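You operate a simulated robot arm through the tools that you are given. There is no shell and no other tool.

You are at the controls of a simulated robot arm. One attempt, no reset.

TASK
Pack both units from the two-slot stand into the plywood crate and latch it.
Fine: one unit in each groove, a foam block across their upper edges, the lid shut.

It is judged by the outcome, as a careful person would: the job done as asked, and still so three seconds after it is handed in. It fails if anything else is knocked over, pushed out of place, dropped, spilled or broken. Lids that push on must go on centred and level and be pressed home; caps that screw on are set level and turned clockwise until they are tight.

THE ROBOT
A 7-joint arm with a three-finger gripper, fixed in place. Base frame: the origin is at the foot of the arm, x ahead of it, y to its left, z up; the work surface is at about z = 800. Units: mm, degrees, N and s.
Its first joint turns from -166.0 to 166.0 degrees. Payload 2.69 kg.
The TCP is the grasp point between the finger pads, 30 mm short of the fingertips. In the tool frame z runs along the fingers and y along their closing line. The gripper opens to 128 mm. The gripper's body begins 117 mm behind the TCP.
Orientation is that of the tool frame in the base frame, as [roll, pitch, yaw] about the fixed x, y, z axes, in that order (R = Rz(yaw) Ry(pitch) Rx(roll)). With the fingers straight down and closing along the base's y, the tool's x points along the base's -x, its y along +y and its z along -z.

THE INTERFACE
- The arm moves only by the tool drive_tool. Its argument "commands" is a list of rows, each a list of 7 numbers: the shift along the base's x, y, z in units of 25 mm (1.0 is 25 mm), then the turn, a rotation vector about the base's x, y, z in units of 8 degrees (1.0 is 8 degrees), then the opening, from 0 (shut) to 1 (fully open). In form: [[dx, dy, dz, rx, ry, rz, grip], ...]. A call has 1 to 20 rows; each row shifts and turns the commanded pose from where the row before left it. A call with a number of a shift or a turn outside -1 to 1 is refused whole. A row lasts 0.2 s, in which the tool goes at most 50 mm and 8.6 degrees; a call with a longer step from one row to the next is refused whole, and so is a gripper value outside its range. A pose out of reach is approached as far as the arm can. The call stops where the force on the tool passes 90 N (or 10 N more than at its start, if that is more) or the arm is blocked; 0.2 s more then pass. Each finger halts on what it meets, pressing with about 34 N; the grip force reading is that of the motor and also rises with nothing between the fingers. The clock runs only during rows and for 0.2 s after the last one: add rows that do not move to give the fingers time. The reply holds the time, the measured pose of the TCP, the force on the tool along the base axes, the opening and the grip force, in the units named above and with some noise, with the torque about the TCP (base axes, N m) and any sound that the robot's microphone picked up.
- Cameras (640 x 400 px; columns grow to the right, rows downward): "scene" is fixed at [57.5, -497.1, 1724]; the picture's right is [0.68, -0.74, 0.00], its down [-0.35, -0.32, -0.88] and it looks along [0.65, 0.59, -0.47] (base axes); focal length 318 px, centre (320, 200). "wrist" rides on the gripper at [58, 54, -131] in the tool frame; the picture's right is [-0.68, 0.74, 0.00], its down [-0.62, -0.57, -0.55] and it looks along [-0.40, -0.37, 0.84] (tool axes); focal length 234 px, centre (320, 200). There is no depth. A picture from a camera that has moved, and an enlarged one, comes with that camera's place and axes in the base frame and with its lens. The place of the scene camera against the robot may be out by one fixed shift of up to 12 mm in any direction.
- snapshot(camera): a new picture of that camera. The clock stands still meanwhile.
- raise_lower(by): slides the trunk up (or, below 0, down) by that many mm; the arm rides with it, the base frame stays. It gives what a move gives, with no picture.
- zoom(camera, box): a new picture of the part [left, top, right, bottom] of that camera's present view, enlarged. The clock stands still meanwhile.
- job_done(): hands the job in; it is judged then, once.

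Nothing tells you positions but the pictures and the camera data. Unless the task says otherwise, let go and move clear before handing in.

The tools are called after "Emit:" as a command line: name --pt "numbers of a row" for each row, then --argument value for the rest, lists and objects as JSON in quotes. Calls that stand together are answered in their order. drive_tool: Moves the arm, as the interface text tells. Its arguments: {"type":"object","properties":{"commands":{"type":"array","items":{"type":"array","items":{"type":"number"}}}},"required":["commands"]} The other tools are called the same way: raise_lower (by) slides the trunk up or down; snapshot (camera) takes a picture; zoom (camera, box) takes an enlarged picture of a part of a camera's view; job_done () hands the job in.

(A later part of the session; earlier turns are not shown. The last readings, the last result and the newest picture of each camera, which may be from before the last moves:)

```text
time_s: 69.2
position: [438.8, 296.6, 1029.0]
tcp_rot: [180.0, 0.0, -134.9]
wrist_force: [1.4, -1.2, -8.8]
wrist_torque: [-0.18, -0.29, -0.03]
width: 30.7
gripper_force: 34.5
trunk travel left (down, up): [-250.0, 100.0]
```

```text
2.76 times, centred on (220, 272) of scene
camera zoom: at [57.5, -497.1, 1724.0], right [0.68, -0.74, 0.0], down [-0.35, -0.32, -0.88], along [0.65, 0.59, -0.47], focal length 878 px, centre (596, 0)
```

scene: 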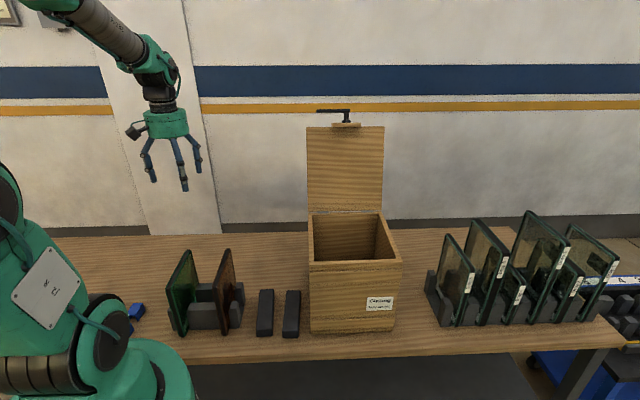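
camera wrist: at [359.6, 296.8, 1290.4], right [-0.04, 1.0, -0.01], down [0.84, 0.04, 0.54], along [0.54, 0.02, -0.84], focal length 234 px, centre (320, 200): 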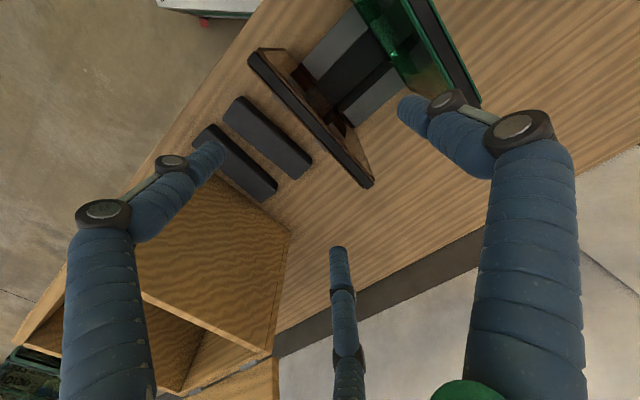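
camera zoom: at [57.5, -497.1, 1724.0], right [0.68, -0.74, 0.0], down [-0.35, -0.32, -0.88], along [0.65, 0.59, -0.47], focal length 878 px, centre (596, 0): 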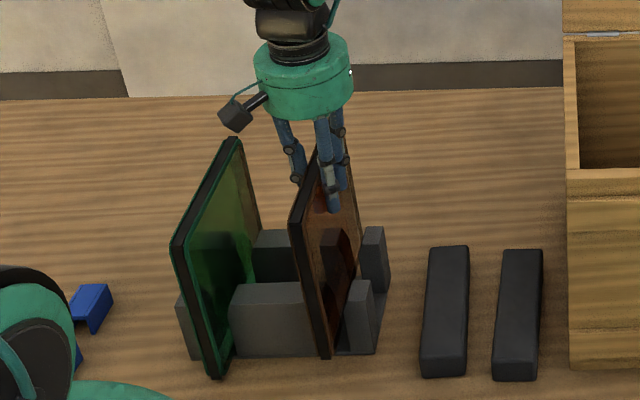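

The plate is coming out cleanly, weighing about 0.9 kg. I'll lift it well clear.

Emit:
drive_tool --pt "0 0 0.7 0 0 0 0" --pt "0 0 0.9 0 0 0 0" --pt "0 0 0.95 0 0 0 0" --pt "0 0 0.95 0 0 0 0" --pt "0 0 0.95 0 0 0 0" --pt "0 0 0.95 0 0 0 0" --pt "0 0 0.95 0 0 0 0" --pt "0 0 0.95 0 0 0 0" --pt "0 0 0.95 0 0 0 0" --pt "0 0 0.95 0 0 0 0" --pt "0 0 0.95 0 0 0 0" --pt "0 0 0.95 0 0 0 0" --pt "0 0 0.95 0 0 0 0" --pt "0 0 0.6 0 0 0 0" --pt "0 0 0 0 0 0 0"

Emit:
snapshot --camera "scene"

Emit:
snapshot --camera "wrist"

```text
time_s: 72.4
position: [439.6, 298.1, 1346.4]
tcp_rot: [180.0, -0.1, -135.0]
wrist_force: [0.3, -0.1, -8.9]
wrist_torque: [-0.01, -0.08, -0.02]
width: 30.9
gripper_force: 33.6
trunk travel left (down, up): [-250.0, 100.0]
```

```text
taken
```

scene: 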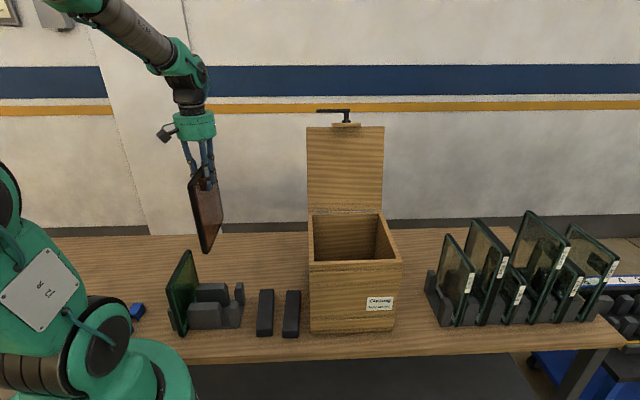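

```text
taken
camera wrist: at [359.4, 295.4, 1476.6], right [-0.04, 1.0, 0.0], down [0.84, 0.04, 0.55], along [0.55, 0.02, -0.84], focal length 234 px, centre (320, 200)
```

wrist: 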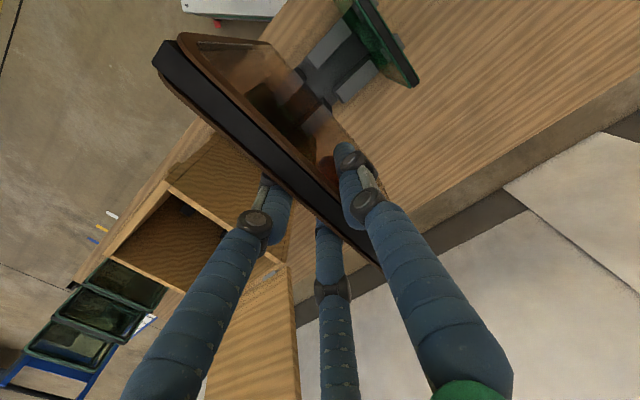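

The plate hangs true. I'll carry it over the crate's right-hand groove, holding high, and check the alignment there.

Emit:
drive_tool --pt "0.5 -0.4 0 0 0 0 0" --pt "0.842 -0.681 0 0 0 0 0" --pt "0.842 -0.681 0 0 0 0 0" --pt "0.842 -0.681 0 0 0 0 0" --pt "0.842 -0.681 0 0 0 0 0" --pt "0.842 -0.681 0 0 0 0 0" --pt "0.842 -0.681 0 0 0 0 0" --pt "0.842 -0.681 0 0 0 0 0" --pt "0.842 -0.681 0 0 0 0 0" --pt "0.842 -0.681 0 0 0 0 0" --pt "0.842 -0.681 0 0 0 0 0" --pt "0.842 -0.681 0 0 0 0 0" --pt "0.842 -0.681 0 0 0 0 0" --pt "0.842 -0.681 0 0 0 0 0" --pt "0.842 -0.681 0 0 0 0 0" --pt "0.842 -0.681 0 0 0 0 0" --pt "0.842 -0.681 0 0 0 0 0" --pt "0.842 -0.681 0 0 0 0 0" --pt "0.3 -0.281 0 0 0 0 0" --pt "0 0 0 0 0 0 0"

Emit:
snapshot --camera "scene"

Emit:
snapshot --camera "wrist"

```text
time_s: 76.6
position: [815.4, -8.8, 1345.2]
tcp_rot: [-180.0, 0.0, -135.0]
wrist_force: [0.2, -0.4, -9.2]
wrist_torque: [-0.06, -0.03, 0.0]
width: 30.8
gripper_force: 34.3
trunk travel left (down, up): [-250.0, 100.0]
```

```text
taken
```

scene: 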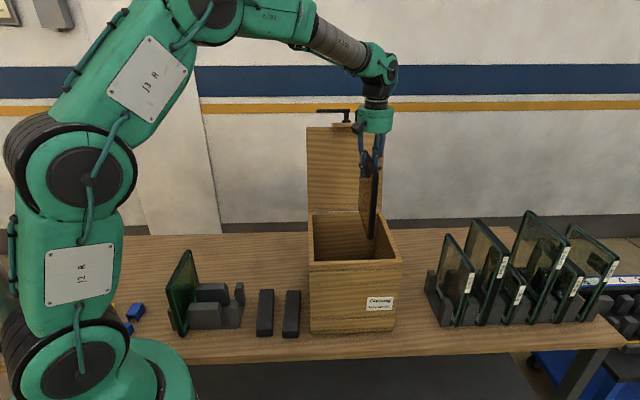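

```text
taken
camera wrist: at [736.7, -11.2, 1475.7], right [-0.04, 1.0, 0.0], down [0.84, 0.04, 0.55], along [0.55, 0.02, -0.84], focal length 234 px, centre (320, 200)
```

wrist: 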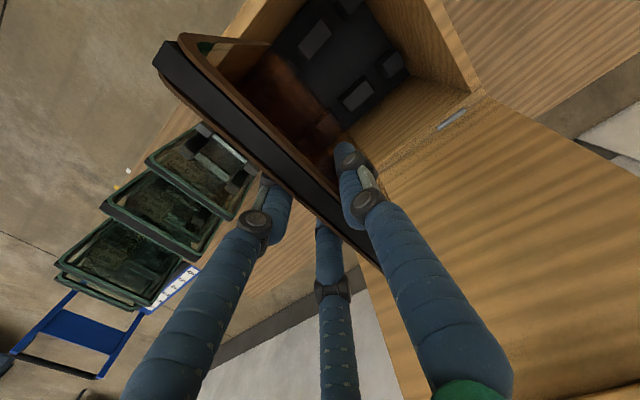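

Emit:
zoom --camera "wrist" --box '[240, 0, 440, 160]'

Emit:
zoom --camera "wrist" --box '[280, 0, 380, 120]'

Emit:
zoom --camera "scene" --box '[295, 100, 415, 275]'

```text
2.50 times, centred on (340, 80) of wrist
camera zoom: at [736.7, -11.2, 1475.7], right [-0.04, 1.0, 0.0], down [0.84, 0.04, 0.55], along [0.55, 0.02, -0.84], focal length 585 px, centre (270, 500)
```

zoom: 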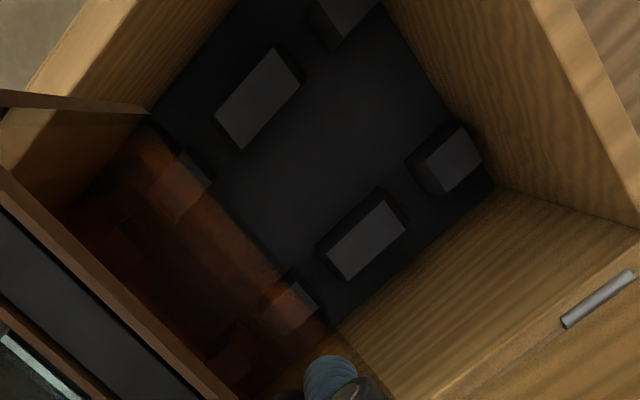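

```text
3.33 times, centred on (330, 60) of wrist
camera zoom: at [736.7, -11.2, 1475.7], right [-0.04, 1.0, 0.0], down [0.84, 0.04, 0.55], along [0.55, 0.02, -0.84], focal length 781 px, centre (287, 667)
```

zoom: 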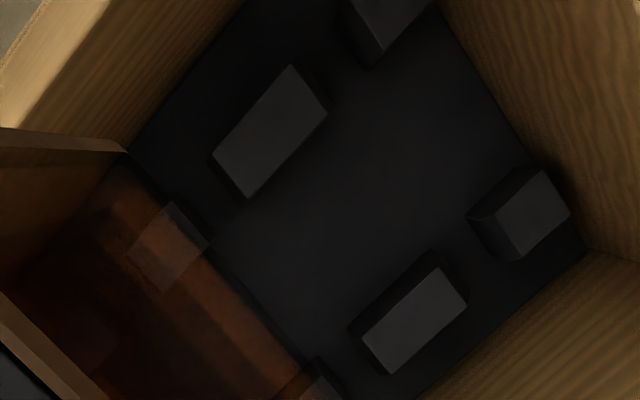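

```text
2.29 times, centred on (355, 188) of scene
camera zoom: at [57.5, -497.1, 1724.0], right [0.68, -0.74, 0.0], down [-0.35, -0.32, -0.88], along [0.65, 0.59, -0.47], focal length 727 px, centre (240, 229)
```

zoom: 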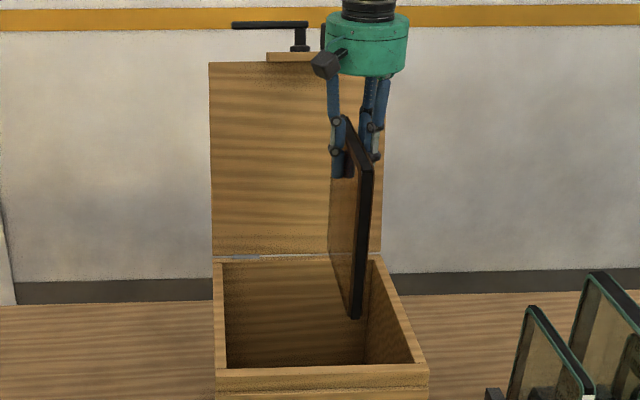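

Emit:
zoom --camera "wrist" --box '[140, 20, 220, 90]'

Emit:
zoom --camera "wrist" --box '[250, 120, 400, 280]'

```text
5.71 times, centred on (180, 55) of wrist
camera zoom: at [736.7, -11.2, 1475.7], right [-0.04, 1.0, 0.0], down [0.84, 0.04, 0.55], along [0.55, 0.02, -0.84], focal length 1338 px, centre (1120, 1029)
```

zoom: 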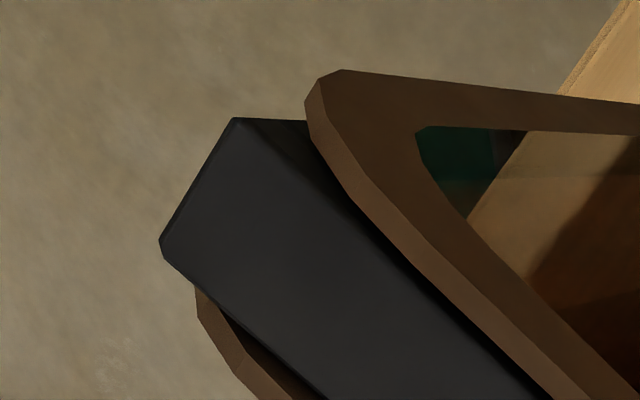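

```text
2.50 times, centred on (325, 200) of wrist
camera zoom: at [736.7, -11.2, 1475.7], right [-0.04, 1.0, 0.0], down [0.84, 0.04, 0.55], along [0.55, 0.02, -0.84], focal length 585 px, centre (308, 200)
```

zoom: 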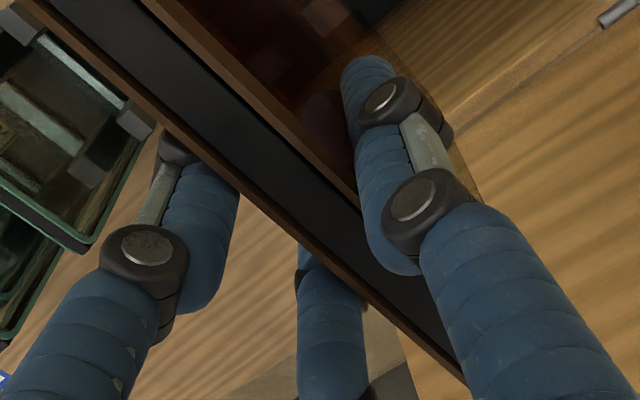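

The plate centre sits about 3 mm to the left of the tool axis, so I'll shift slightly right to centre it on the groove at e1≈584. Then I'll lower it partway into the crate and look again.

Emit:
drive_tool --pt "0.198 -0.028 0 0 0 0 0" --pt "0 0 -0.6 0 0 0 0" --pt "0 0 -0.8 0 0 0 0" --pt "0 0 -0.8 0 0 0 0" --pt "0 0 -0.8 0 0 0 0" --pt "0 0 -0.8 0 0 0 0" --pt "0 0 -0.8 0 0 0 0" --pt "0 0 -0.8 0 0 0 0" --pt "0 0 -0.8 0 0 0 0" --pt "0 0 -0.8 0 0 0 0" --pt "0 0 -0.6 0 0 0 0" --pt "0 0 0 0 0 0 0"

Emit:
snapshot --camera "wrist"

Emit:
zoom --camera "scene" --box '[295, 180, 415, 345]'

```text
time_s: 79.2
position: [823.0, -9.2, 1156.1]
tcp_rot: [179.9, 0.1, -135.1]
wrist_force: [0.2, 0.6, -9.3]
wrist_torque: [-0.05, -0.08, 0.0]
width: 31.0
gripper_force: 34.1
trunk travel left (down, up): [-250.0, 100.0]
```

```text
taken
camera wrist: at [742.9, -11.9, 1286.9], right [-0.04, 1.0, 0.0], down [0.84, 0.04, 0.55], along [0.55, 0.02, -0.84], focal length 234 px, centre (320, 200)
```

wrist: 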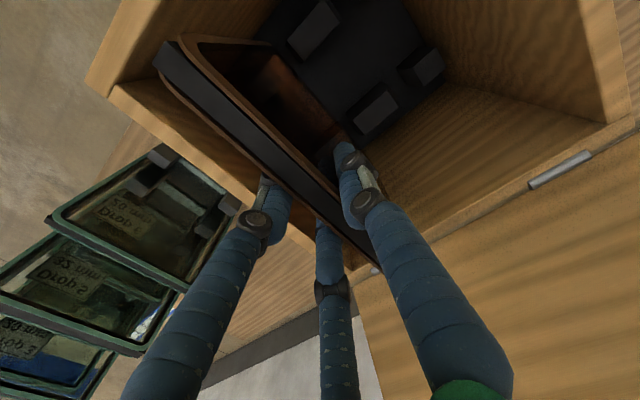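

```text
2.42 times, centred on (355, 262) of scene
camera zoom: at [57.5, -497.1, 1724.0], right [0.68, -0.74, 0.0], down [-0.35, -0.32, -0.88], along [0.65, 0.59, -0.47], focal length 772 px, centre (235, 48)
```

zoom: 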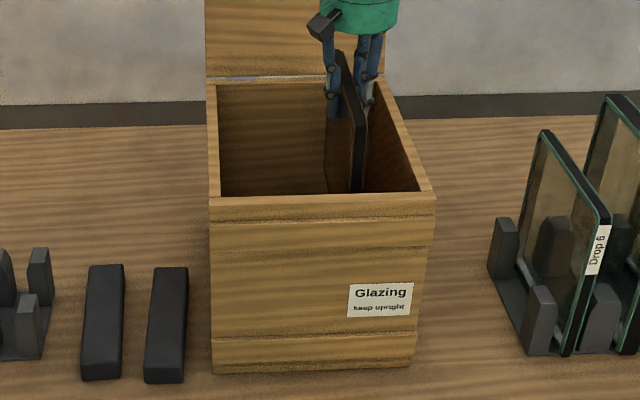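

Emit:
zoom --camera "wrist" --box '[230, 0, 450, 170]'

Emit:
zoom --camera "wrist" --box '[240, 20, 350, 150]'

```text
2.35 times, centred on (340, 85) of wrist
camera zoom: at [742.9, -11.9, 1286.9], right [-0.04, 1.0, 0.0], down [0.84, 0.04, 0.55], along [0.55, 0.02, -0.84], focal length 551 px, centre (273, 471)
```

zoom: 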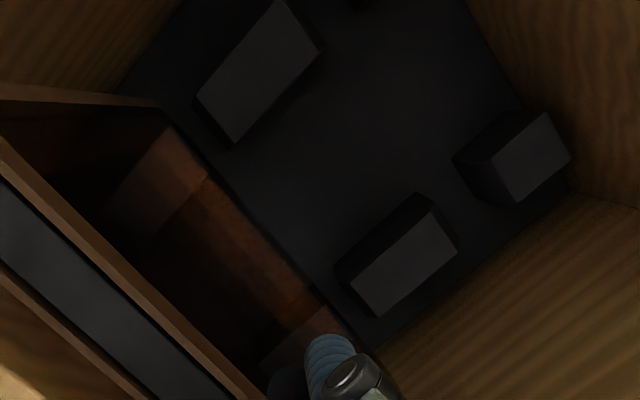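

```text
3.08 times, centred on (295, 85) of wrist
camera zoom: at [742.9, -11.9, 1286.9], right [-0.04, 1.0, 0.0], down [0.84, 0.04, 0.55], along [0.55, 0.02, -0.84], focal length 720 px, centre (397, 554)
```

zoom: 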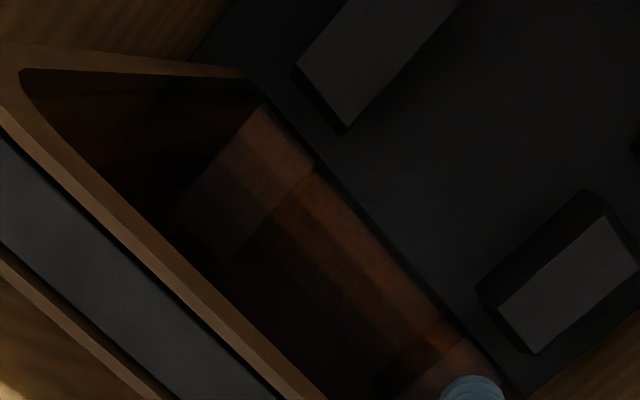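

Comparing both views, the right groove is centred at e1≈581 and the plate currently sits about 7 mm too far right. I'll correct and lower to just above the posts.

Emit:
drive_tool --pt "-0.1 0.1 0 0 0 0.01 0" --pt "-0.1 0.1 0 0 0 0 0" --pt "0 0 -0.5 0 0 0 0" --pt "0 0 -0.5 0 0 0 0" --pt "0 0 -0.5 0 0 0 0" --pt "0 0 -0.4 0 0 0 0" --pt "0 0 0 0 0 0 0"

Emit:
zoom --camera "wrist" --box '[230, 0, 450, 170]'

Emit:
snapshot --camera "wrist"

```text
time_s: 80.8
position: [816.3, -4.6, 1107.3]
tcp_rot: [-179.9, 0.1, -134.9]
wrist_force: [0.1, 0.2, -9.7]
wrist_torque: [-0.03, -0.04, 0.01]
width: 30.9
gripper_force: 33.9
trunk travel left (down, up): [-250.0, 100.0]
```

```text
2.35 times, centred on (340, 85) of wrist
camera zoom: at [737.9, -7.1, 1239.0], right [-0.04, 1.0, 0.0], down [0.84, 0.04, 0.55], along [0.55, 0.02, -0.84], focal length 551 px, centre (273, 471)
```

zoom: 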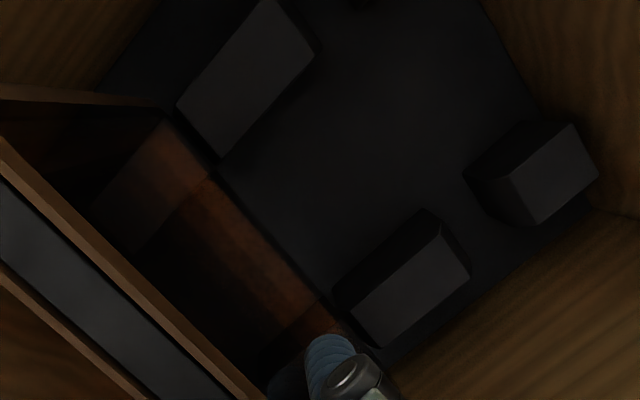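

```text
taken
camera wrist: at [737.9, -7.1, 1239.0], right [-0.04, 1.0, 0.0], down [0.84, 0.04, 0.55], along [0.55, 0.02, -0.84], focal length 234 px, centre (320, 200)
```

wrist: 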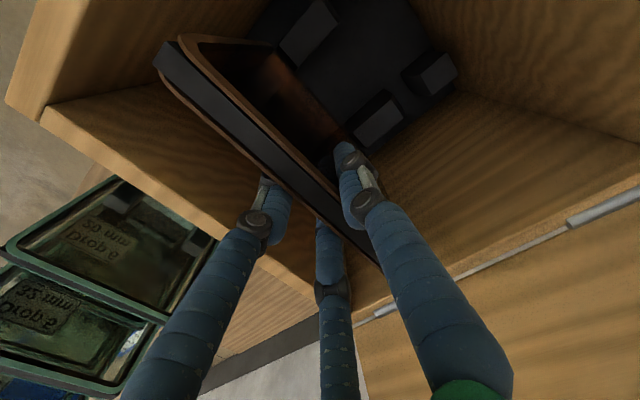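

The plate bottom is now centred over the groove, with 4–5 mm clearance either side. I'll lower it in slowly, watching forces.

Emit:
drive_tool --pt "-0.01 0.01 -0.3 0 0 0 0" --pt "0 0 -0.3 0 0 0 0" --pt "0 0 -0.3 0 0 0 0" --pt "0 0 -0.3 0 0 0 0" --pt "0 0 -0.3 0 0 0 0" --pt "0 0 0 0 0 0 0"

Emit:
zoom --camera "wrist" --box '[230, 0, 450, 170]'

```text
time_s: 82.2
position: [818.9, -5.4, 1070.7]
tcp_rot: [180.0, 0.0, -134.9]
wrist_force: [10.7, -9.3, -5.5]
wrist_torque: [-1.6, -2.16, -0.16]
width: 31.2
gripper_force: 33.6
trunk travel left (down, up): [-250.0, 100.0]
```

```text
2.35 times, centred on (340, 85) of wrist
camera zoom: at [739.0, -7.5, 1201.5], right [-0.04, 1.0, 0.0], down [0.83, 0.04, 0.55], along [0.55, 0.02, -0.84], focal length 551 px, centre (273, 471)
```

zoom: 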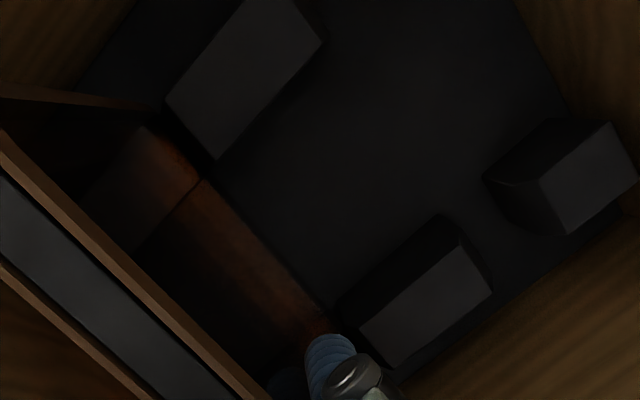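

The plate is rubbing on the centre post, with 14 N pushing it right. I'll shift right a little and re-check.

Emit:
drive_tool --pt "0.05 -0.05 0.1 0 0 0 0" --pt "0.05 -0.05 0 0 0 0 0" --pt "0 0 0 0 0 0 0"

```text
time_s: 83.0
position: [817.8, -7.0, 1071.1]
tcp_rot: [180.0, -0.1, -134.8]
wrist_force: [2.5, -3.3, -10.4]
wrist_torque: [-0.72, -0.5, -0.24]
width: 31.0
gripper_force: 34.0
trunk travel left (down, up): [-250.0, 100.0]
```

Emit:
drive_tool --pt "0.04 -0.04 0 0 0 0 0" --pt "0 0 -0.3 0 0 0 0" --pt "0 0 -0.3 0 0 0 0" --pt "0 0 0 0 0 0 0"

```text
time_s: 84.0
position: [820.8, -5.3, 1058.1]
tcp_rot: [179.7, 0.0, -134.8]
wrist_force: [0.0, 0.9, -9.7]
wrist_torque: [-0.04, -0.01, 0.0]
width: 30.9
gripper_force: 34.2
trunk travel left (down, up): [-250.0, 100.0]
```

Free again. Continuing down.

Emit:
drive_tool --pt "0 0 -0.3 0 0 0 0" --pt "0 0 -0.3 0 0 0 0" --pt "0 0 -0.3 0 0 0 0" --pt "0 0 -0.3 0 0 0 0" --pt "0 0 0 0 0 0 0"

```text
time_s: 85.2
position: [822.2, -8.0, 1027.8]
tcp_rot: [179.9, 0.0, -134.9]
wrist_force: [-0.2, -0.5, -8.6]
wrist_torque: [-0.02, -0.05, 0.01]
width: 30.9
gripper_force: 34.1
trunk travel left (down, up): [-250.0, 100.0]
```

Emit:
drive_tool --pt "0 0 -0.2 0 0 0 0" --pt "0 0 -0.2 0 0 0 0" --pt "0 0 0 0 0 0 0"

```text
time_s: 86.0
position: [821.8, -7.7, 1023.7]
tcp_rot: [-179.7, 0.3, -134.9]
wrist_force: [-2.0, -5.5, 28.1]
wrist_torque: [0.01, 0.17, 0.02]
width: 31.4
gripper_force: 33.9
trunk travel left (down, up): [-250.0, 100.0]
```

The plate has touched the floor of the groove. I'll take the pressure off, release it and rise.

Emit:
drive_tool --pt "0 0 0.15 0 0 0 0" --pt "0 0 0 0 0 0 0.28" --pt "0 0 0 0 0 0 0.42" --pt "0 0 0 0 0 0 0.42" --pt "0 0 0 0 0 0 0.42"

Emit:
snapshot --camera "wrist"

Emit:
zoom --camera "scene" --box '[295, 180, 415, 345]'

```text
time_s: 87.2
position: [821.0, -8.0, 1023.2]
tcp_rot: [180.0, 0.0, -134.9]
wrist_force: [0.6, -0.6, -1.0]
wrist_torque: [-0.02, -0.03, 0.01]
width: 53.8
gripper_force: 0.1
trunk travel left (down, up): [-250.0, 100.0]
```

```text
taken
camera wrist: at [741.0, -10.3, 1153.6], right [-0.04, 1.0, 0.0], down [0.84, 0.04, 0.55], along [0.55, 0.02, -0.84], focal length 234 px, centre (320, 200)
```

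wrist: 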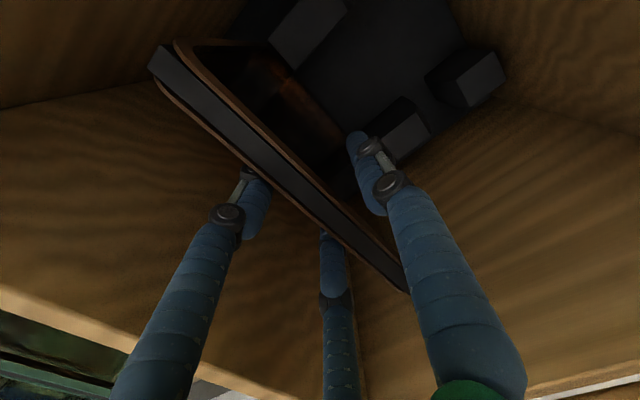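

```text
2.42 times, centred on (355, 262) of scene
camera zoom: at [57.5, -497.1, 1724.0], right [0.68, -0.74, 0.0], down [-0.35, -0.32, -0.88], along [0.65, 0.59, -0.47], focal length 772 px, centre (235, 48)
```

zoom: 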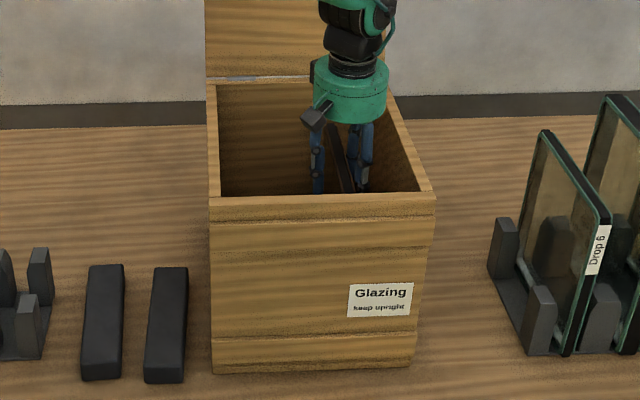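

Emit:
drive_tool --pt "0 0 0.4 0 0 0 0.42" --pt "0 0 0.8 0 0 0 0.42" --pt "0 0 0.95 0 0 0 0.42" --pt "0 0 0.95 0 0 0 0.42" --pt "0 0 0.95 0 0 0 0.42" --pt "0 0 0.95 0 0 0 0.42" --pt "0 0 0.95 0 0 0 0.42" --pt "0 0 0.95 0 0 0 0.42" --pt "0 0 0.95 0 0 0 0.42" --pt "0 0 0.95 0 0 0 0.42" --pt "0 0 0.95 0 0 0 0.42" --pt "0 0 0.95 0 0 0 0.7" --pt "0 0 0 0 0 0 0.7"

Emit:
snapshot --camera "wrist"

Emit:
zoom --camera "scene" --box '[295, 180, 415, 345]'

```text
time_s: 90.0
position: [820.6, -5.7, 1289.0]
tcp_rot: [179.9, 0.1, -134.9]
wrist_force: [-0.3, 0.0, 0.1]
wrist_torque: [-0.04, 0.0, 0.0]
width: 89.4
gripper_force: 0.2
trunk travel left (down, up): [-250.0, 100.0]
```

```text
taken
camera wrist: at [741.4, -9.1, 1420.7], right [-0.04, 1.0, 0.0], down [0.84, 0.04, 0.55], along [0.55, 0.02, -0.84], focal length 234 px, centre (320, 200)
```

wrist: 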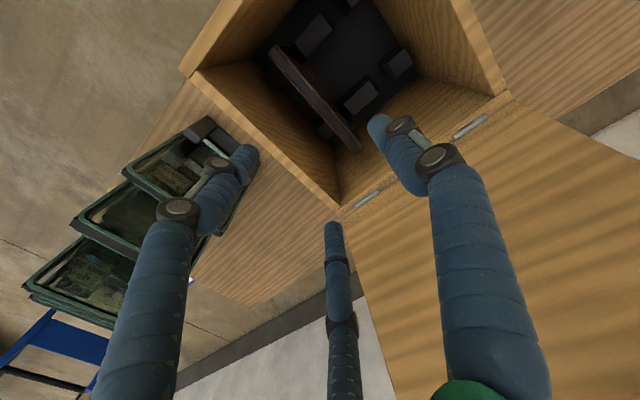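

```text
2.42 times, centred on (355, 262) of scene
camera zoom: at [57.5, -497.1, 1724.0], right [0.68, -0.74, 0.0], down [-0.35, -0.32, -0.88], along [0.65, 0.59, -0.47], focal length 772 px, centre (235, 48)
```

zoom: 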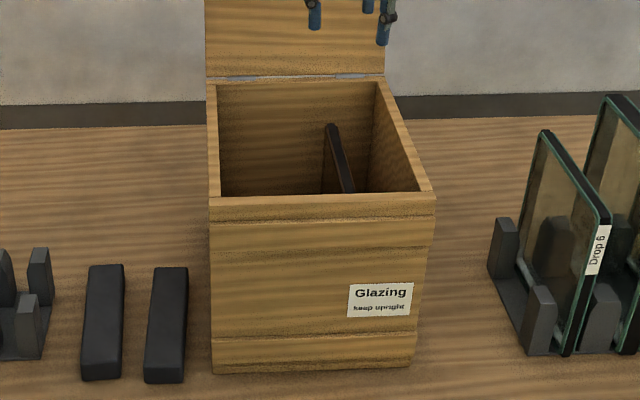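

Emit:
zoom --camera "wrist" --box '[250, 0, 430, 160]'

```text
2.50 times, centred on (340, 80) of wrist
camera zoom: at [741.4, -9.1, 1420.7], right [-0.04, 1.0, 0.0], down [0.84, 0.04, 0.55], along [0.55, 0.02, -0.84], focal length 585 px, centre (270, 500)
```

zoom: 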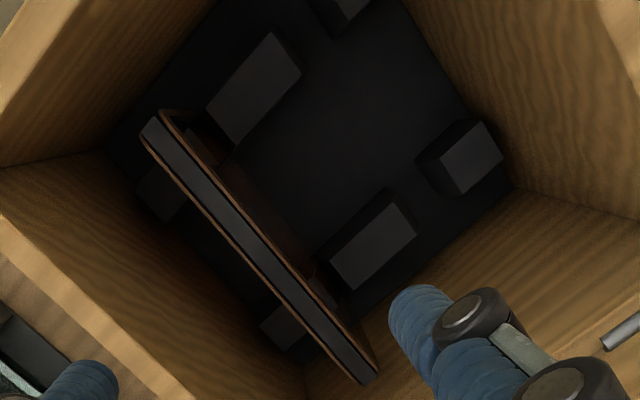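

The amber unit stands properly in the right-hand groove. Next I'll go to the stand for the green one.

Emit:
drive_tool --pt "-0.968 0.805 0 0 0 0 1" --pt "-0.968 0.805 0 0 0 0 1" --pt "-0.968 0.805 0 0 0 0 1" --pt "-0.968 0.805 0 0 0 0 1" --pt "-0.968 0.805 0 0 0 0 1" --pt "-0.968 0.805 0 0 0 0 1" --pt "-0.968 0.805 0 0 0 0 1" --pt "-0.968 0.805 0 0 0 0 1" --pt "-0.968 0.805 0 0 0 0 1" --pt "-0.968 0.805 0 0 0 0 1" --pt "-0.968 0.805 0 0 0 0 1" --pt "-0.968 0.805 0 0 0 0 1" --pt "-0.968 0.805 0 0 0 0 1" --pt "-0.968 0.805 0 0 0 0 1" --pt "-0.968 0.805 0 0 0 0 1" --pt "-0.968 0.805 0 0 0 0 1" --pt "-0.968 0.805 0 0 0 0 1" --pt "-0.968 0.805 0 0 0 0 1" --pt "-0.968 0.805 0 0 0 0 1" --pt "-0.968 0.805 0 0 0 -0.01 1"

Emit:
drive_tool --pt "0 0 -0.7 0 0 0 1" --pt "0 0 -0.8 0 0 0 1" --pt "0 0 -0.8 0 0 0 1" --pt "0 0 -0.8 0 0 0 1" --pt "0 0 -0.8 0 0 0 1" --pt "0 0 -0.7 0 0 0 1" --pt "0 0 0 0 0 0 1"

Emit:
snapshot --camera "wrist"

Emit:
snapshot --camera "scene"

```text
time_s: 94.2
position: [335.2, 394.9, 1290.0]
tcp_rot: [-180.0, 0.0, -135.0]
wrist_force: [0.0, -0.5, -0.4]
wrist_torque: [-0.01, 0.02, 0.04]
width: 127.9
gripper_force: 0.1
trunk travel left (down, up): [-250.0, 100.0]
```

```text
time_s: 95.8
position: [336.0, 394.0, 1176.5]
tcp_rot: [179.9, 0.0, -135.0]
wrist_force: [0.1, 0.5, 0.1]
wrist_torque: [-0.04, 0.02, -0.01]
width: 127.9
gripper_force: 0.1
trunk travel left (down, up): [-250.0, 100.0]
```

```text
taken
camera wrist: at [257.1, 391.8, 1306.3], right [-0.04, 1.0, 0.0], down [0.84, 0.04, 0.55], along [0.55, 0.02, -0.84], focal length 234 px, centre (320, 200)
```

wrist: 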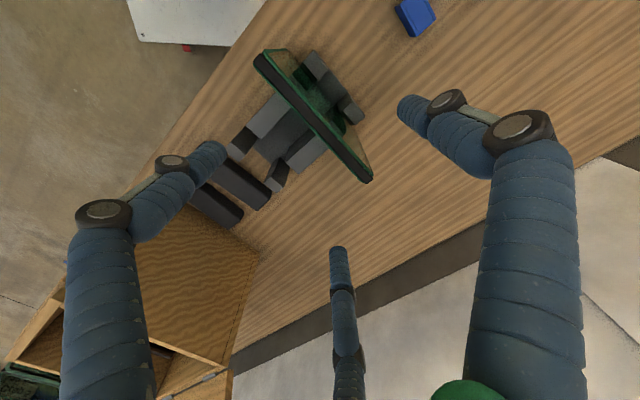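

```text
taken
```

scene: 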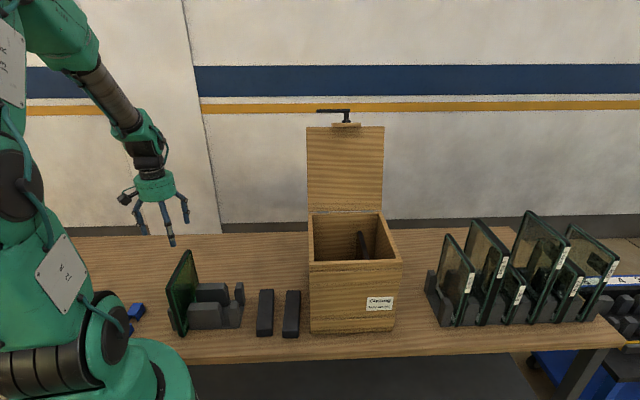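

Emit:
zoom --camera "wrist" --box '[235, 30, 395, 200]'

Emit:
zoom --camera "scene" --box '[140, 230, 260, 345]'

```text
2.35 times, centred on (315, 115) of wrist
camera zoom: at [257.1, 391.8, 1306.3], right [-0.04, 1.0, 0.0], down [0.84, 0.04, 0.55], along [0.55, 0.02, -0.84], focal length 551 px, centre (332, 400)
```

zoom: 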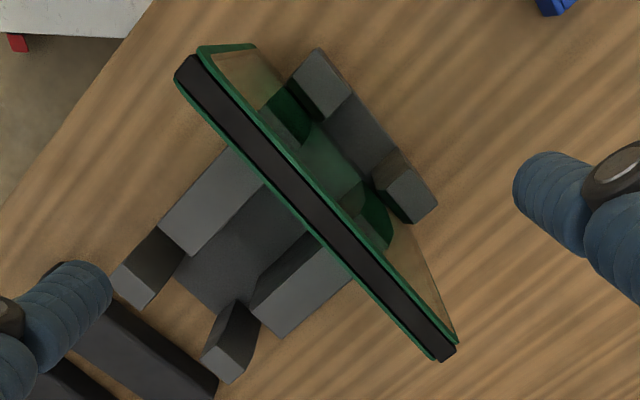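

```text
3.48 times, centred on (200, 288) of scene
camera zoom: at [57.5, -497.1, 1724.0], right [0.68, -0.74, 0.0], down [-0.35, -0.32, -0.88], along [0.65, 0.59, -0.47], focal length 1107 px, centre (737, -104)
```

zoom: 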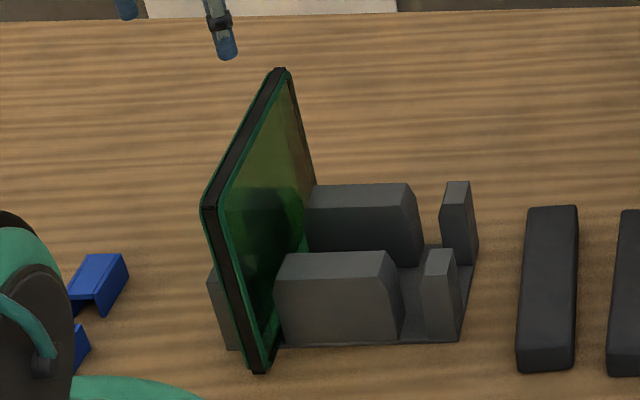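

The green top edge is centred near e1=-41, e2=519. The grip geometry puts the held plate about 4 mm off the tool axis, so I'll offset for that and descend.

Emit:
drive_tool --pt "0.09 -0.01 -0.8 0 0 0 1" --pt "0.09 -0.01 -0.8 0 0 0 1" --pt "0 0 -0.9 0 0 0 1" --pt "0 0 -0.9 0 0 0 1" --pt "0 0 -0.9 0 0 0 1" --pt "0 0 -0.9 0 0 0 1" --pt "0 0 -0.9 0 0 0 1" --pt "0 0 -0.85 0 0 0 1" --pt "0 0 0 0 0 0 1"

Emit:
snapshot --camera "wrist"

Emit:
zoom --camera "scene" --box '[120, 200, 320, 345]'

```text
time_s: 97.8
position: [340.8, 393.1, 1002.0]
tcp_rot: [-180.0, 0.0, -135.0]
wrist_force: [-0.1, -0.3, 0.0]
wrist_torque: [-0.05, 0.02, -0.01]
width: 127.9
gripper_force: 0.1
trunk travel left (down, up): [-250.0, 100.0]
```

```text
taken
camera wrist: at [262.3, 391.1, 1131.8], right [-0.04, 1.0, 0.0], down [0.84, 0.04, 0.55], along [0.55, 0.02, -0.84], focal length 234 px, centre (320, 200)
```

wrist: 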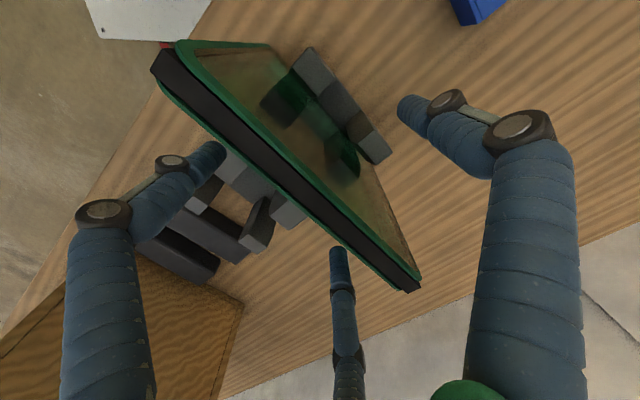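

```text
2.76 times, centred on (220, 272) of scene
camera zoom: at [57.5, -497.1, 1724.0], right [0.68, -0.74, 0.0], down [-0.35, -0.32, -0.88], along [0.65, 0.59, -0.47], focal length 878 px, centre (596, 0)
```

zoom: 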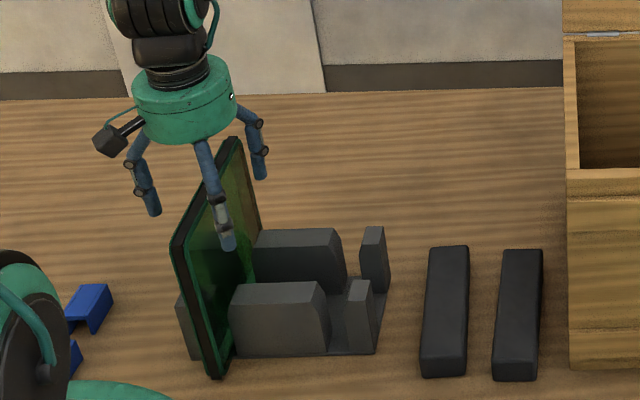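

Emit:
drive_tool --pt "0 0 0 0 0 0 0.7" --pt "0 0 0 0 0 0 0.4" --pt "0 0 0 0 0 0 0.2" --pt "0 0 0 0 0 0 0" --pt "0 0 0 0 0 0 0" --pt "0 0 0 0 0 0 0"

Emit:
zoom --camera "scene" --box '[120, 200, 320, 345]'

Emit:
snapshot --camera "wrist"

```text
time_s: 99.2
position: [340.9, 393.9, 1000.8]
tcp_rot: [180.0, 0.0, -135.0]
wrist_force: [2.6, -3.5, 0.4]
wrist_torque: [-0.44, -0.37, -0.01]
width: 31.0
gripper_force: 34.2
trunk travel left (down, up): [-250.0, 100.0]
```

```text
2.76 times, centred on (220, 272) of scene
camera zoom: at [57.5, -497.1, 1724.0], right [0.68, -0.74, 0.0], down [-0.35, -0.32, -0.88], along [0.65, 0.59, -0.47], focal length 878 px, centre (596, 0)
```

zoom: 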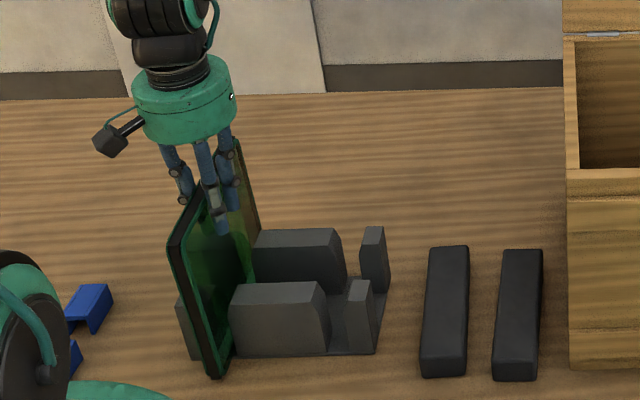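

```text
taken
camera wrist: at [262.1, 390.7, 1132.1], right [-0.04, 1.0, 0.0], down [0.84, 0.04, 0.55], along [0.55, 0.02, -0.84], focal length 234 px, centre (320, 200)
```

wrist: 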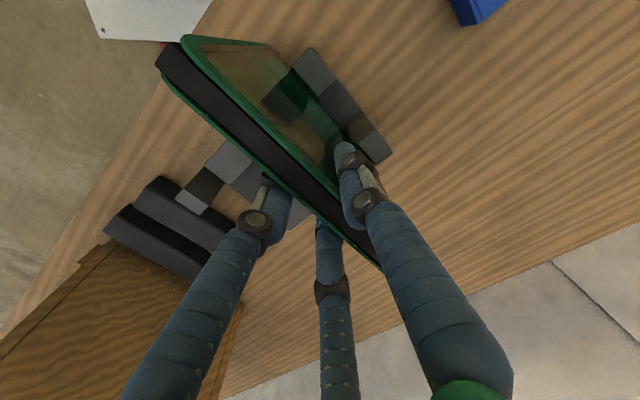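

Gripped the same way as the amber one. Lifting slowly, then high.

Emit:
drive_tool --pt "0 0 0.3 0 0 0 0" --pt "0 0 0.4 0 0 0 0" --pt "0 0 0.4 0 0 0 0" --pt "0 0 0.5 0 0 0 0" --pt "0 0 0 0 0 0 0"

Emit:
drive_tool --pt "0 0 0.7 0 0 0 0" --pt "0 0 0.9 0 0 0 0" --pt "0 0 0.95 0 0 0 0" --pt "0 0 0.95 0 0 0 0" --pt "0 0 0.95 0 0 0 0" --pt "0 0 0.95 0 0 0 0" --pt "0 0 0.95 0 0 0 0" --pt "0 0 0.95 0 0 0 0" --pt "0 0 0.95 0 0 0 0" --pt "0 0 0.95 0 0 0 0" --pt "0 0 0.95 0 0 0 0" --pt "0 0 0.95 0 0 0 0" --pt "0 0 0.95 0 0 0 0" --pt "0 0 0 0 0 0 0"

Emit:
snapshot --camera "scene"

```text
time_s: 100.4
position: [341.9, 394.4, 1042.1]
tcp_rot: [180.0, 0.0, -134.9]
wrist_force: [1.2, 0.2, -9.9]
wrist_torque: [-0.04, -0.06, 0.0]
width: 30.7
gripper_force: 33.9
trunk travel left (down, up): [-250.0, 100.0]
```

```text
time_s: 103.4
position: [342.1, 394.2, 1343.9]
tcp_rot: [180.0, 0.0, -135.0]
wrist_force: [0.4, 0.2, -9.1]
wrist_torque: [-0.05, -0.05, 0.03]
width: 30.9
gripper_force: 33.8
trunk travel left (down, up): [-250.0, 100.0]
```

```text
taken
```

scene: 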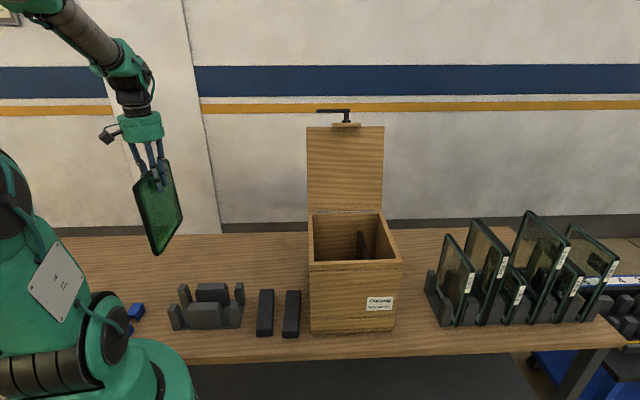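

Emit:
drive_tool --pt "0.5 -0.4 0 0 0 0 0" --pt "0.845 -0.686 0 0 0 0 0" --pt "0.845 -0.686 0 0 0 0 0" --pt "0.845 -0.686 0 0 0 0 0" --pt "0.845 -0.686 0 0 0 0 0" --pt "0.845 -0.686 0 0 0 0 0" --pt "0.845 -0.686 0 0 0 0 0" --pt "0.845 -0.686 0 0 0 0 0" --pt "0.845 -0.686 0 0 0 0 0" --pt "0.845 -0.686 0 0 0 0 0" --pt "0.845 -0.686 0 0 0 0 0" --pt "0.845 -0.686 0 0 0 0 0" --pt "0.845 -0.686 0 0 0 0 0" --pt "0.845 -0.686 0 0 0 0 0" --pt "0.845 -0.686 0 0 0 0 0" --pt "0.845 -0.686 0 0 0 0 0" --pt "0.845 -0.686 0 0 0 0 0" --pt "0.845 -0.686 0 0 0 0 0" --pt "0.845 -0.686 0 0 0 0 0" --pt "0.34 -0.286 0 0 0 0 0"

Emit:
drive_tool --pt "0 0 0 0 0 0 0" --pt "0 0 0 0 0 0 0"

Emit:
snapshot --camera "wrist"

Emit:
zoom --camera "wrist" --box '[240, 0, 440, 160]'

Emit:
snapshot --camera "scene"

```text
time_s: 107.6
position: [740.8, 67.3, 1342.9]
tcp_rot: [179.9, 0.1, -135.0]
wrist_force: [-0.2, -0.5, -9.3]
wrist_torque: [-0.06, -0.02, -0.02]
width: 30.5
gripper_force: 33.7
trunk travel left (down, up): [-250.0, 100.0]
```

```text
time_s: 108.2
position: [740.8, 68.3, 1342.2]
tcp_rot: [179.9, -0.1, -135.0]
wrist_force: [-0.1, -0.8, -9.7]
wrist_torque: [-0.02, -0.06, -0.02]
width: 30.9
gripper_force: 34.1
trunk travel left (down, up): [-250.0, 100.0]
```

```text
taken
camera wrist: at [660.7, 65.4, 1472.9], right [-0.04, 1.0, 0.0], down [0.84, 0.04, 0.55], along [0.55, 0.02, -0.84], focal length 234 px, centre (320, 200)
```

wrist: 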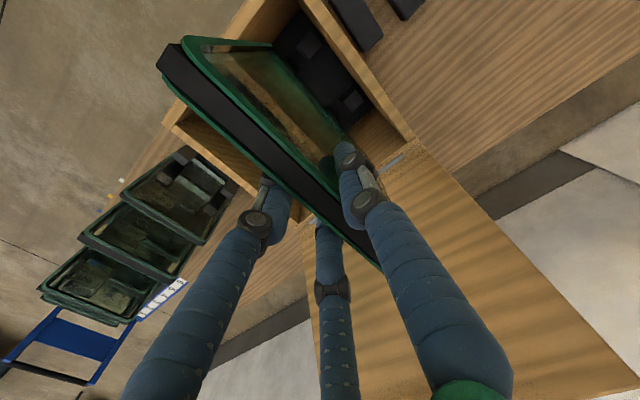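

```text
2.50 times, centred on (340, 80) of wrist
camera zoom: at [660.7, 65.4, 1472.9], right [-0.04, 1.0, 0.0], down [0.84, 0.04, 0.55], along [0.55, 0.02, -0.84], focal length 585 px, centre (270, 500)
```

zoom: 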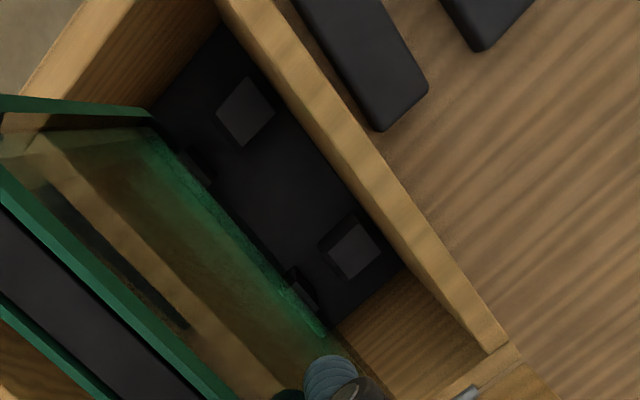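

```text
taken
```

scene: 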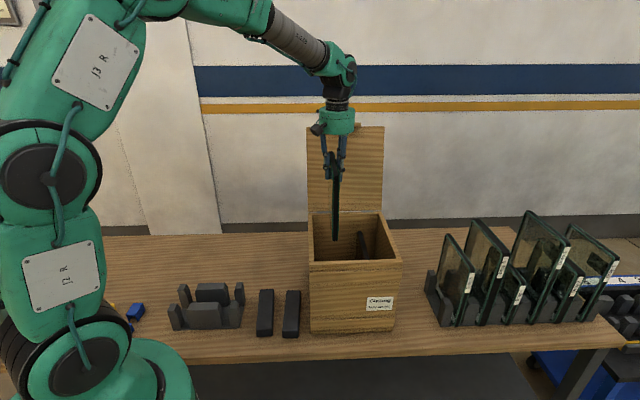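

Emit:
drive_tool --pt "0.08 0.006 0 0 0 0 0" --pt "0 0 -0.6 0 0 0 0" --pt "0 0 -0.8 0 0 0 0" --pt "0 0 -0.8 0 0 0 0" --pt "0 0 -0.8 0 0 0 0" --pt "0 0 -0.8 0 0 0 0" --pt "0 0 -0.8 0 0 0 0" --pt "0 0 -0.8 0 0 0 0" --pt "0 0 -0.8 0 0 0 0" --pt "0 0 -0.8 0 0 0 0" --pt "0 0 -0.7 0 0 0 0" --pt "0 0 -0.7 0 0 0 0" --pt "0 0 0 0 0 0 0"

Emit:
zoom --camera "wrist" --box '[230, 0, 450, 170]'

Emit:
snapshot --camera "wrist"

```text
time_s: 111.0
position: [743.5, 68.0, 1132.5]
tcp_rot: [179.9, 0.1, -135.0]
wrist_force: [1.5, -0.4, -9.6]
wrist_torque: [-0.03, 0.01, -0.01]
width: 30.8
gripper_force: 34.0
trunk travel left (down, up): [-250.0, 100.0]
```

```text
2.35 times, centred on (340, 85) of wrist
camera zoom: at [664.7, 65.1, 1262.5], right [-0.04, 1.0, 0.0], down [0.84, 0.04, 0.55], along [0.55, 0.02, -0.84], focal length 551 px, centre (273, 471)
```

zoom: 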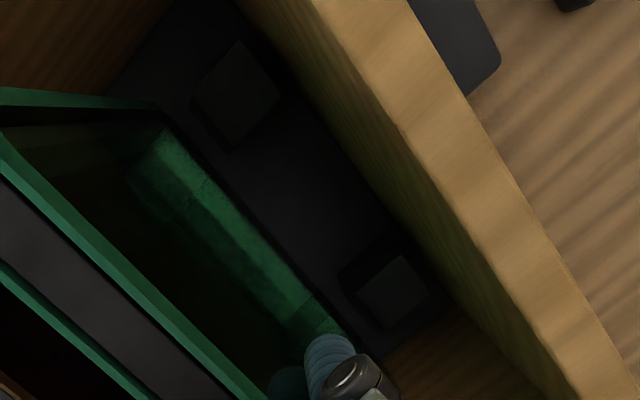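

```text
taken
camera wrist: at [664.7, 65.1, 1262.5], right [-0.04, 1.0, 0.0], down [0.84, 0.04, 0.55], along [0.55, 0.02, -0.84], focal length 234 px, centre (320, 200)
```

wrist: 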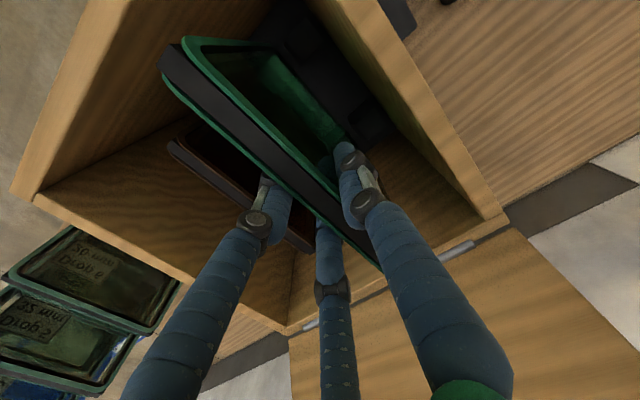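

Emit:
drive_tool --pt "-0.037 0.037 -0.4 0 0 0 0" --pt "0 0 -0.4 0 0 0 0" --pt "0 0 -0.4 0 0 0 0" --pt "0 0 -0.4 0 0 0 0" --pt "0 0 -0.4 0 0 0 0" --pt "0 0 0 0 0 0 0"

Emit:
zoom --camera "wrist" --box '[230, 0, 450, 170]'

```text
time_s: 112.4
position: [743.2, 68.6, 1083.3]
tcp_rot: [180.0, 0.0, -135.0]
wrist_force: [0.0, 0.0, -8.2]
wrist_torque: [-0.05, -0.05, 0.02]
width: 30.7
gripper_force: 34.1
trunk travel left (down, up): [-250.0, 100.0]
```

```text
2.35 times, centred on (340, 85) of wrist
camera zoom: at [663.9, 65.5, 1213.3], right [-0.04, 1.0, 0.0], down [0.84, 0.04, 0.55], along [0.55, 0.02, -0.84], focal length 551 px, centre (273, 471)
```

zoom: 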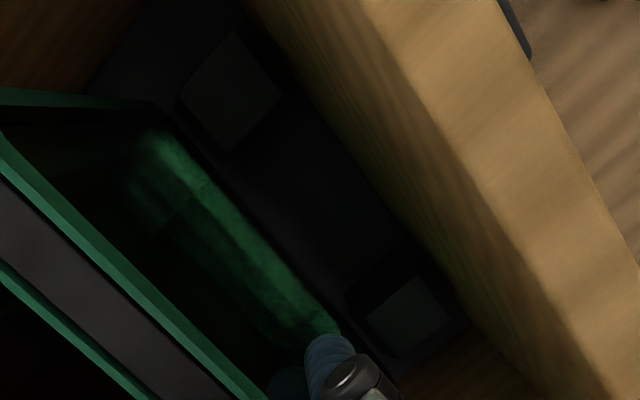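

Emit:
drive_tool --pt "0 0 -0.3 0 0 0 0" --pt "0 0 -0.3 0 0 0 0" --pt "0 0 0 0 0 0 0"

Emit:
drive_tool --pt "0 0 -0.3 0 0 0 0" --pt "0 0 -0.3 0 0 0 0" --pt "0 0 0 0 0 0 0"

```text
time_s: 113.2
position: [743.4, 67.8, 1068.1]
tcp_rot: [180.0, -0.1, -135.0]
wrist_force: [0.5, -1.4, -9.5]
wrist_torque: [0.0, -0.05, -0.01]
width: 31.0
gripper_force: 33.7
trunk travel left (down, up): [-250.0, 100.0]
```

```text
time_s: 114.0
position: [742.9, 69.7, 1053.5]
tcp_rot: [180.0, 0.0, -135.0]
wrist_force: [0.1, 0.1, -8.8]
wrist_torque: [-0.1, -0.01, 0.0]
width: 30.7
gripper_force: 33.5
trunk travel left (down, up): [-250.0, 100.0]
```

No contact on the posts. Continuing down to the floor.

Emit:
drive_tool --pt "0 0 -0.3 0 0 0 0" --pt "0 0 -0.3 0 0 0 0" --pt "0 0 -0.3 0 0 0 0" --pt "0 0 0 0 0 0 0"

Emit:
drive_tool --pt "0 0 -0.2 0 0 0 0" --pt "0 0 -0.1 0 0 0 0" --pt "0 0 0 0 0 0 0"

```text
time_s: 115.0
position: [742.3, 68.5, 1031.6]
tcp_rot: [-180.0, 0.1, -134.9]
wrist_force: [1.3, 0.3, -9.1]
wrist_torque: [-0.05, -0.03, 0.04]
width: 30.8
gripper_force: 33.9
trunk travel left (down, up): [-250.0, 100.0]
```

```text
time_s: 115.8
position: [743.0, 69.5, 1026.4]
tcp_rot: [-179.9, 0.2, -135.0]
wrist_force: [-2.2, -4.5, 17.3]
wrist_torque: [-0.8, 0.84, 0.05]
width: 30.9
gripper_force: 34.0
trunk travel left (down, up): [-250.0, 100.0]
```

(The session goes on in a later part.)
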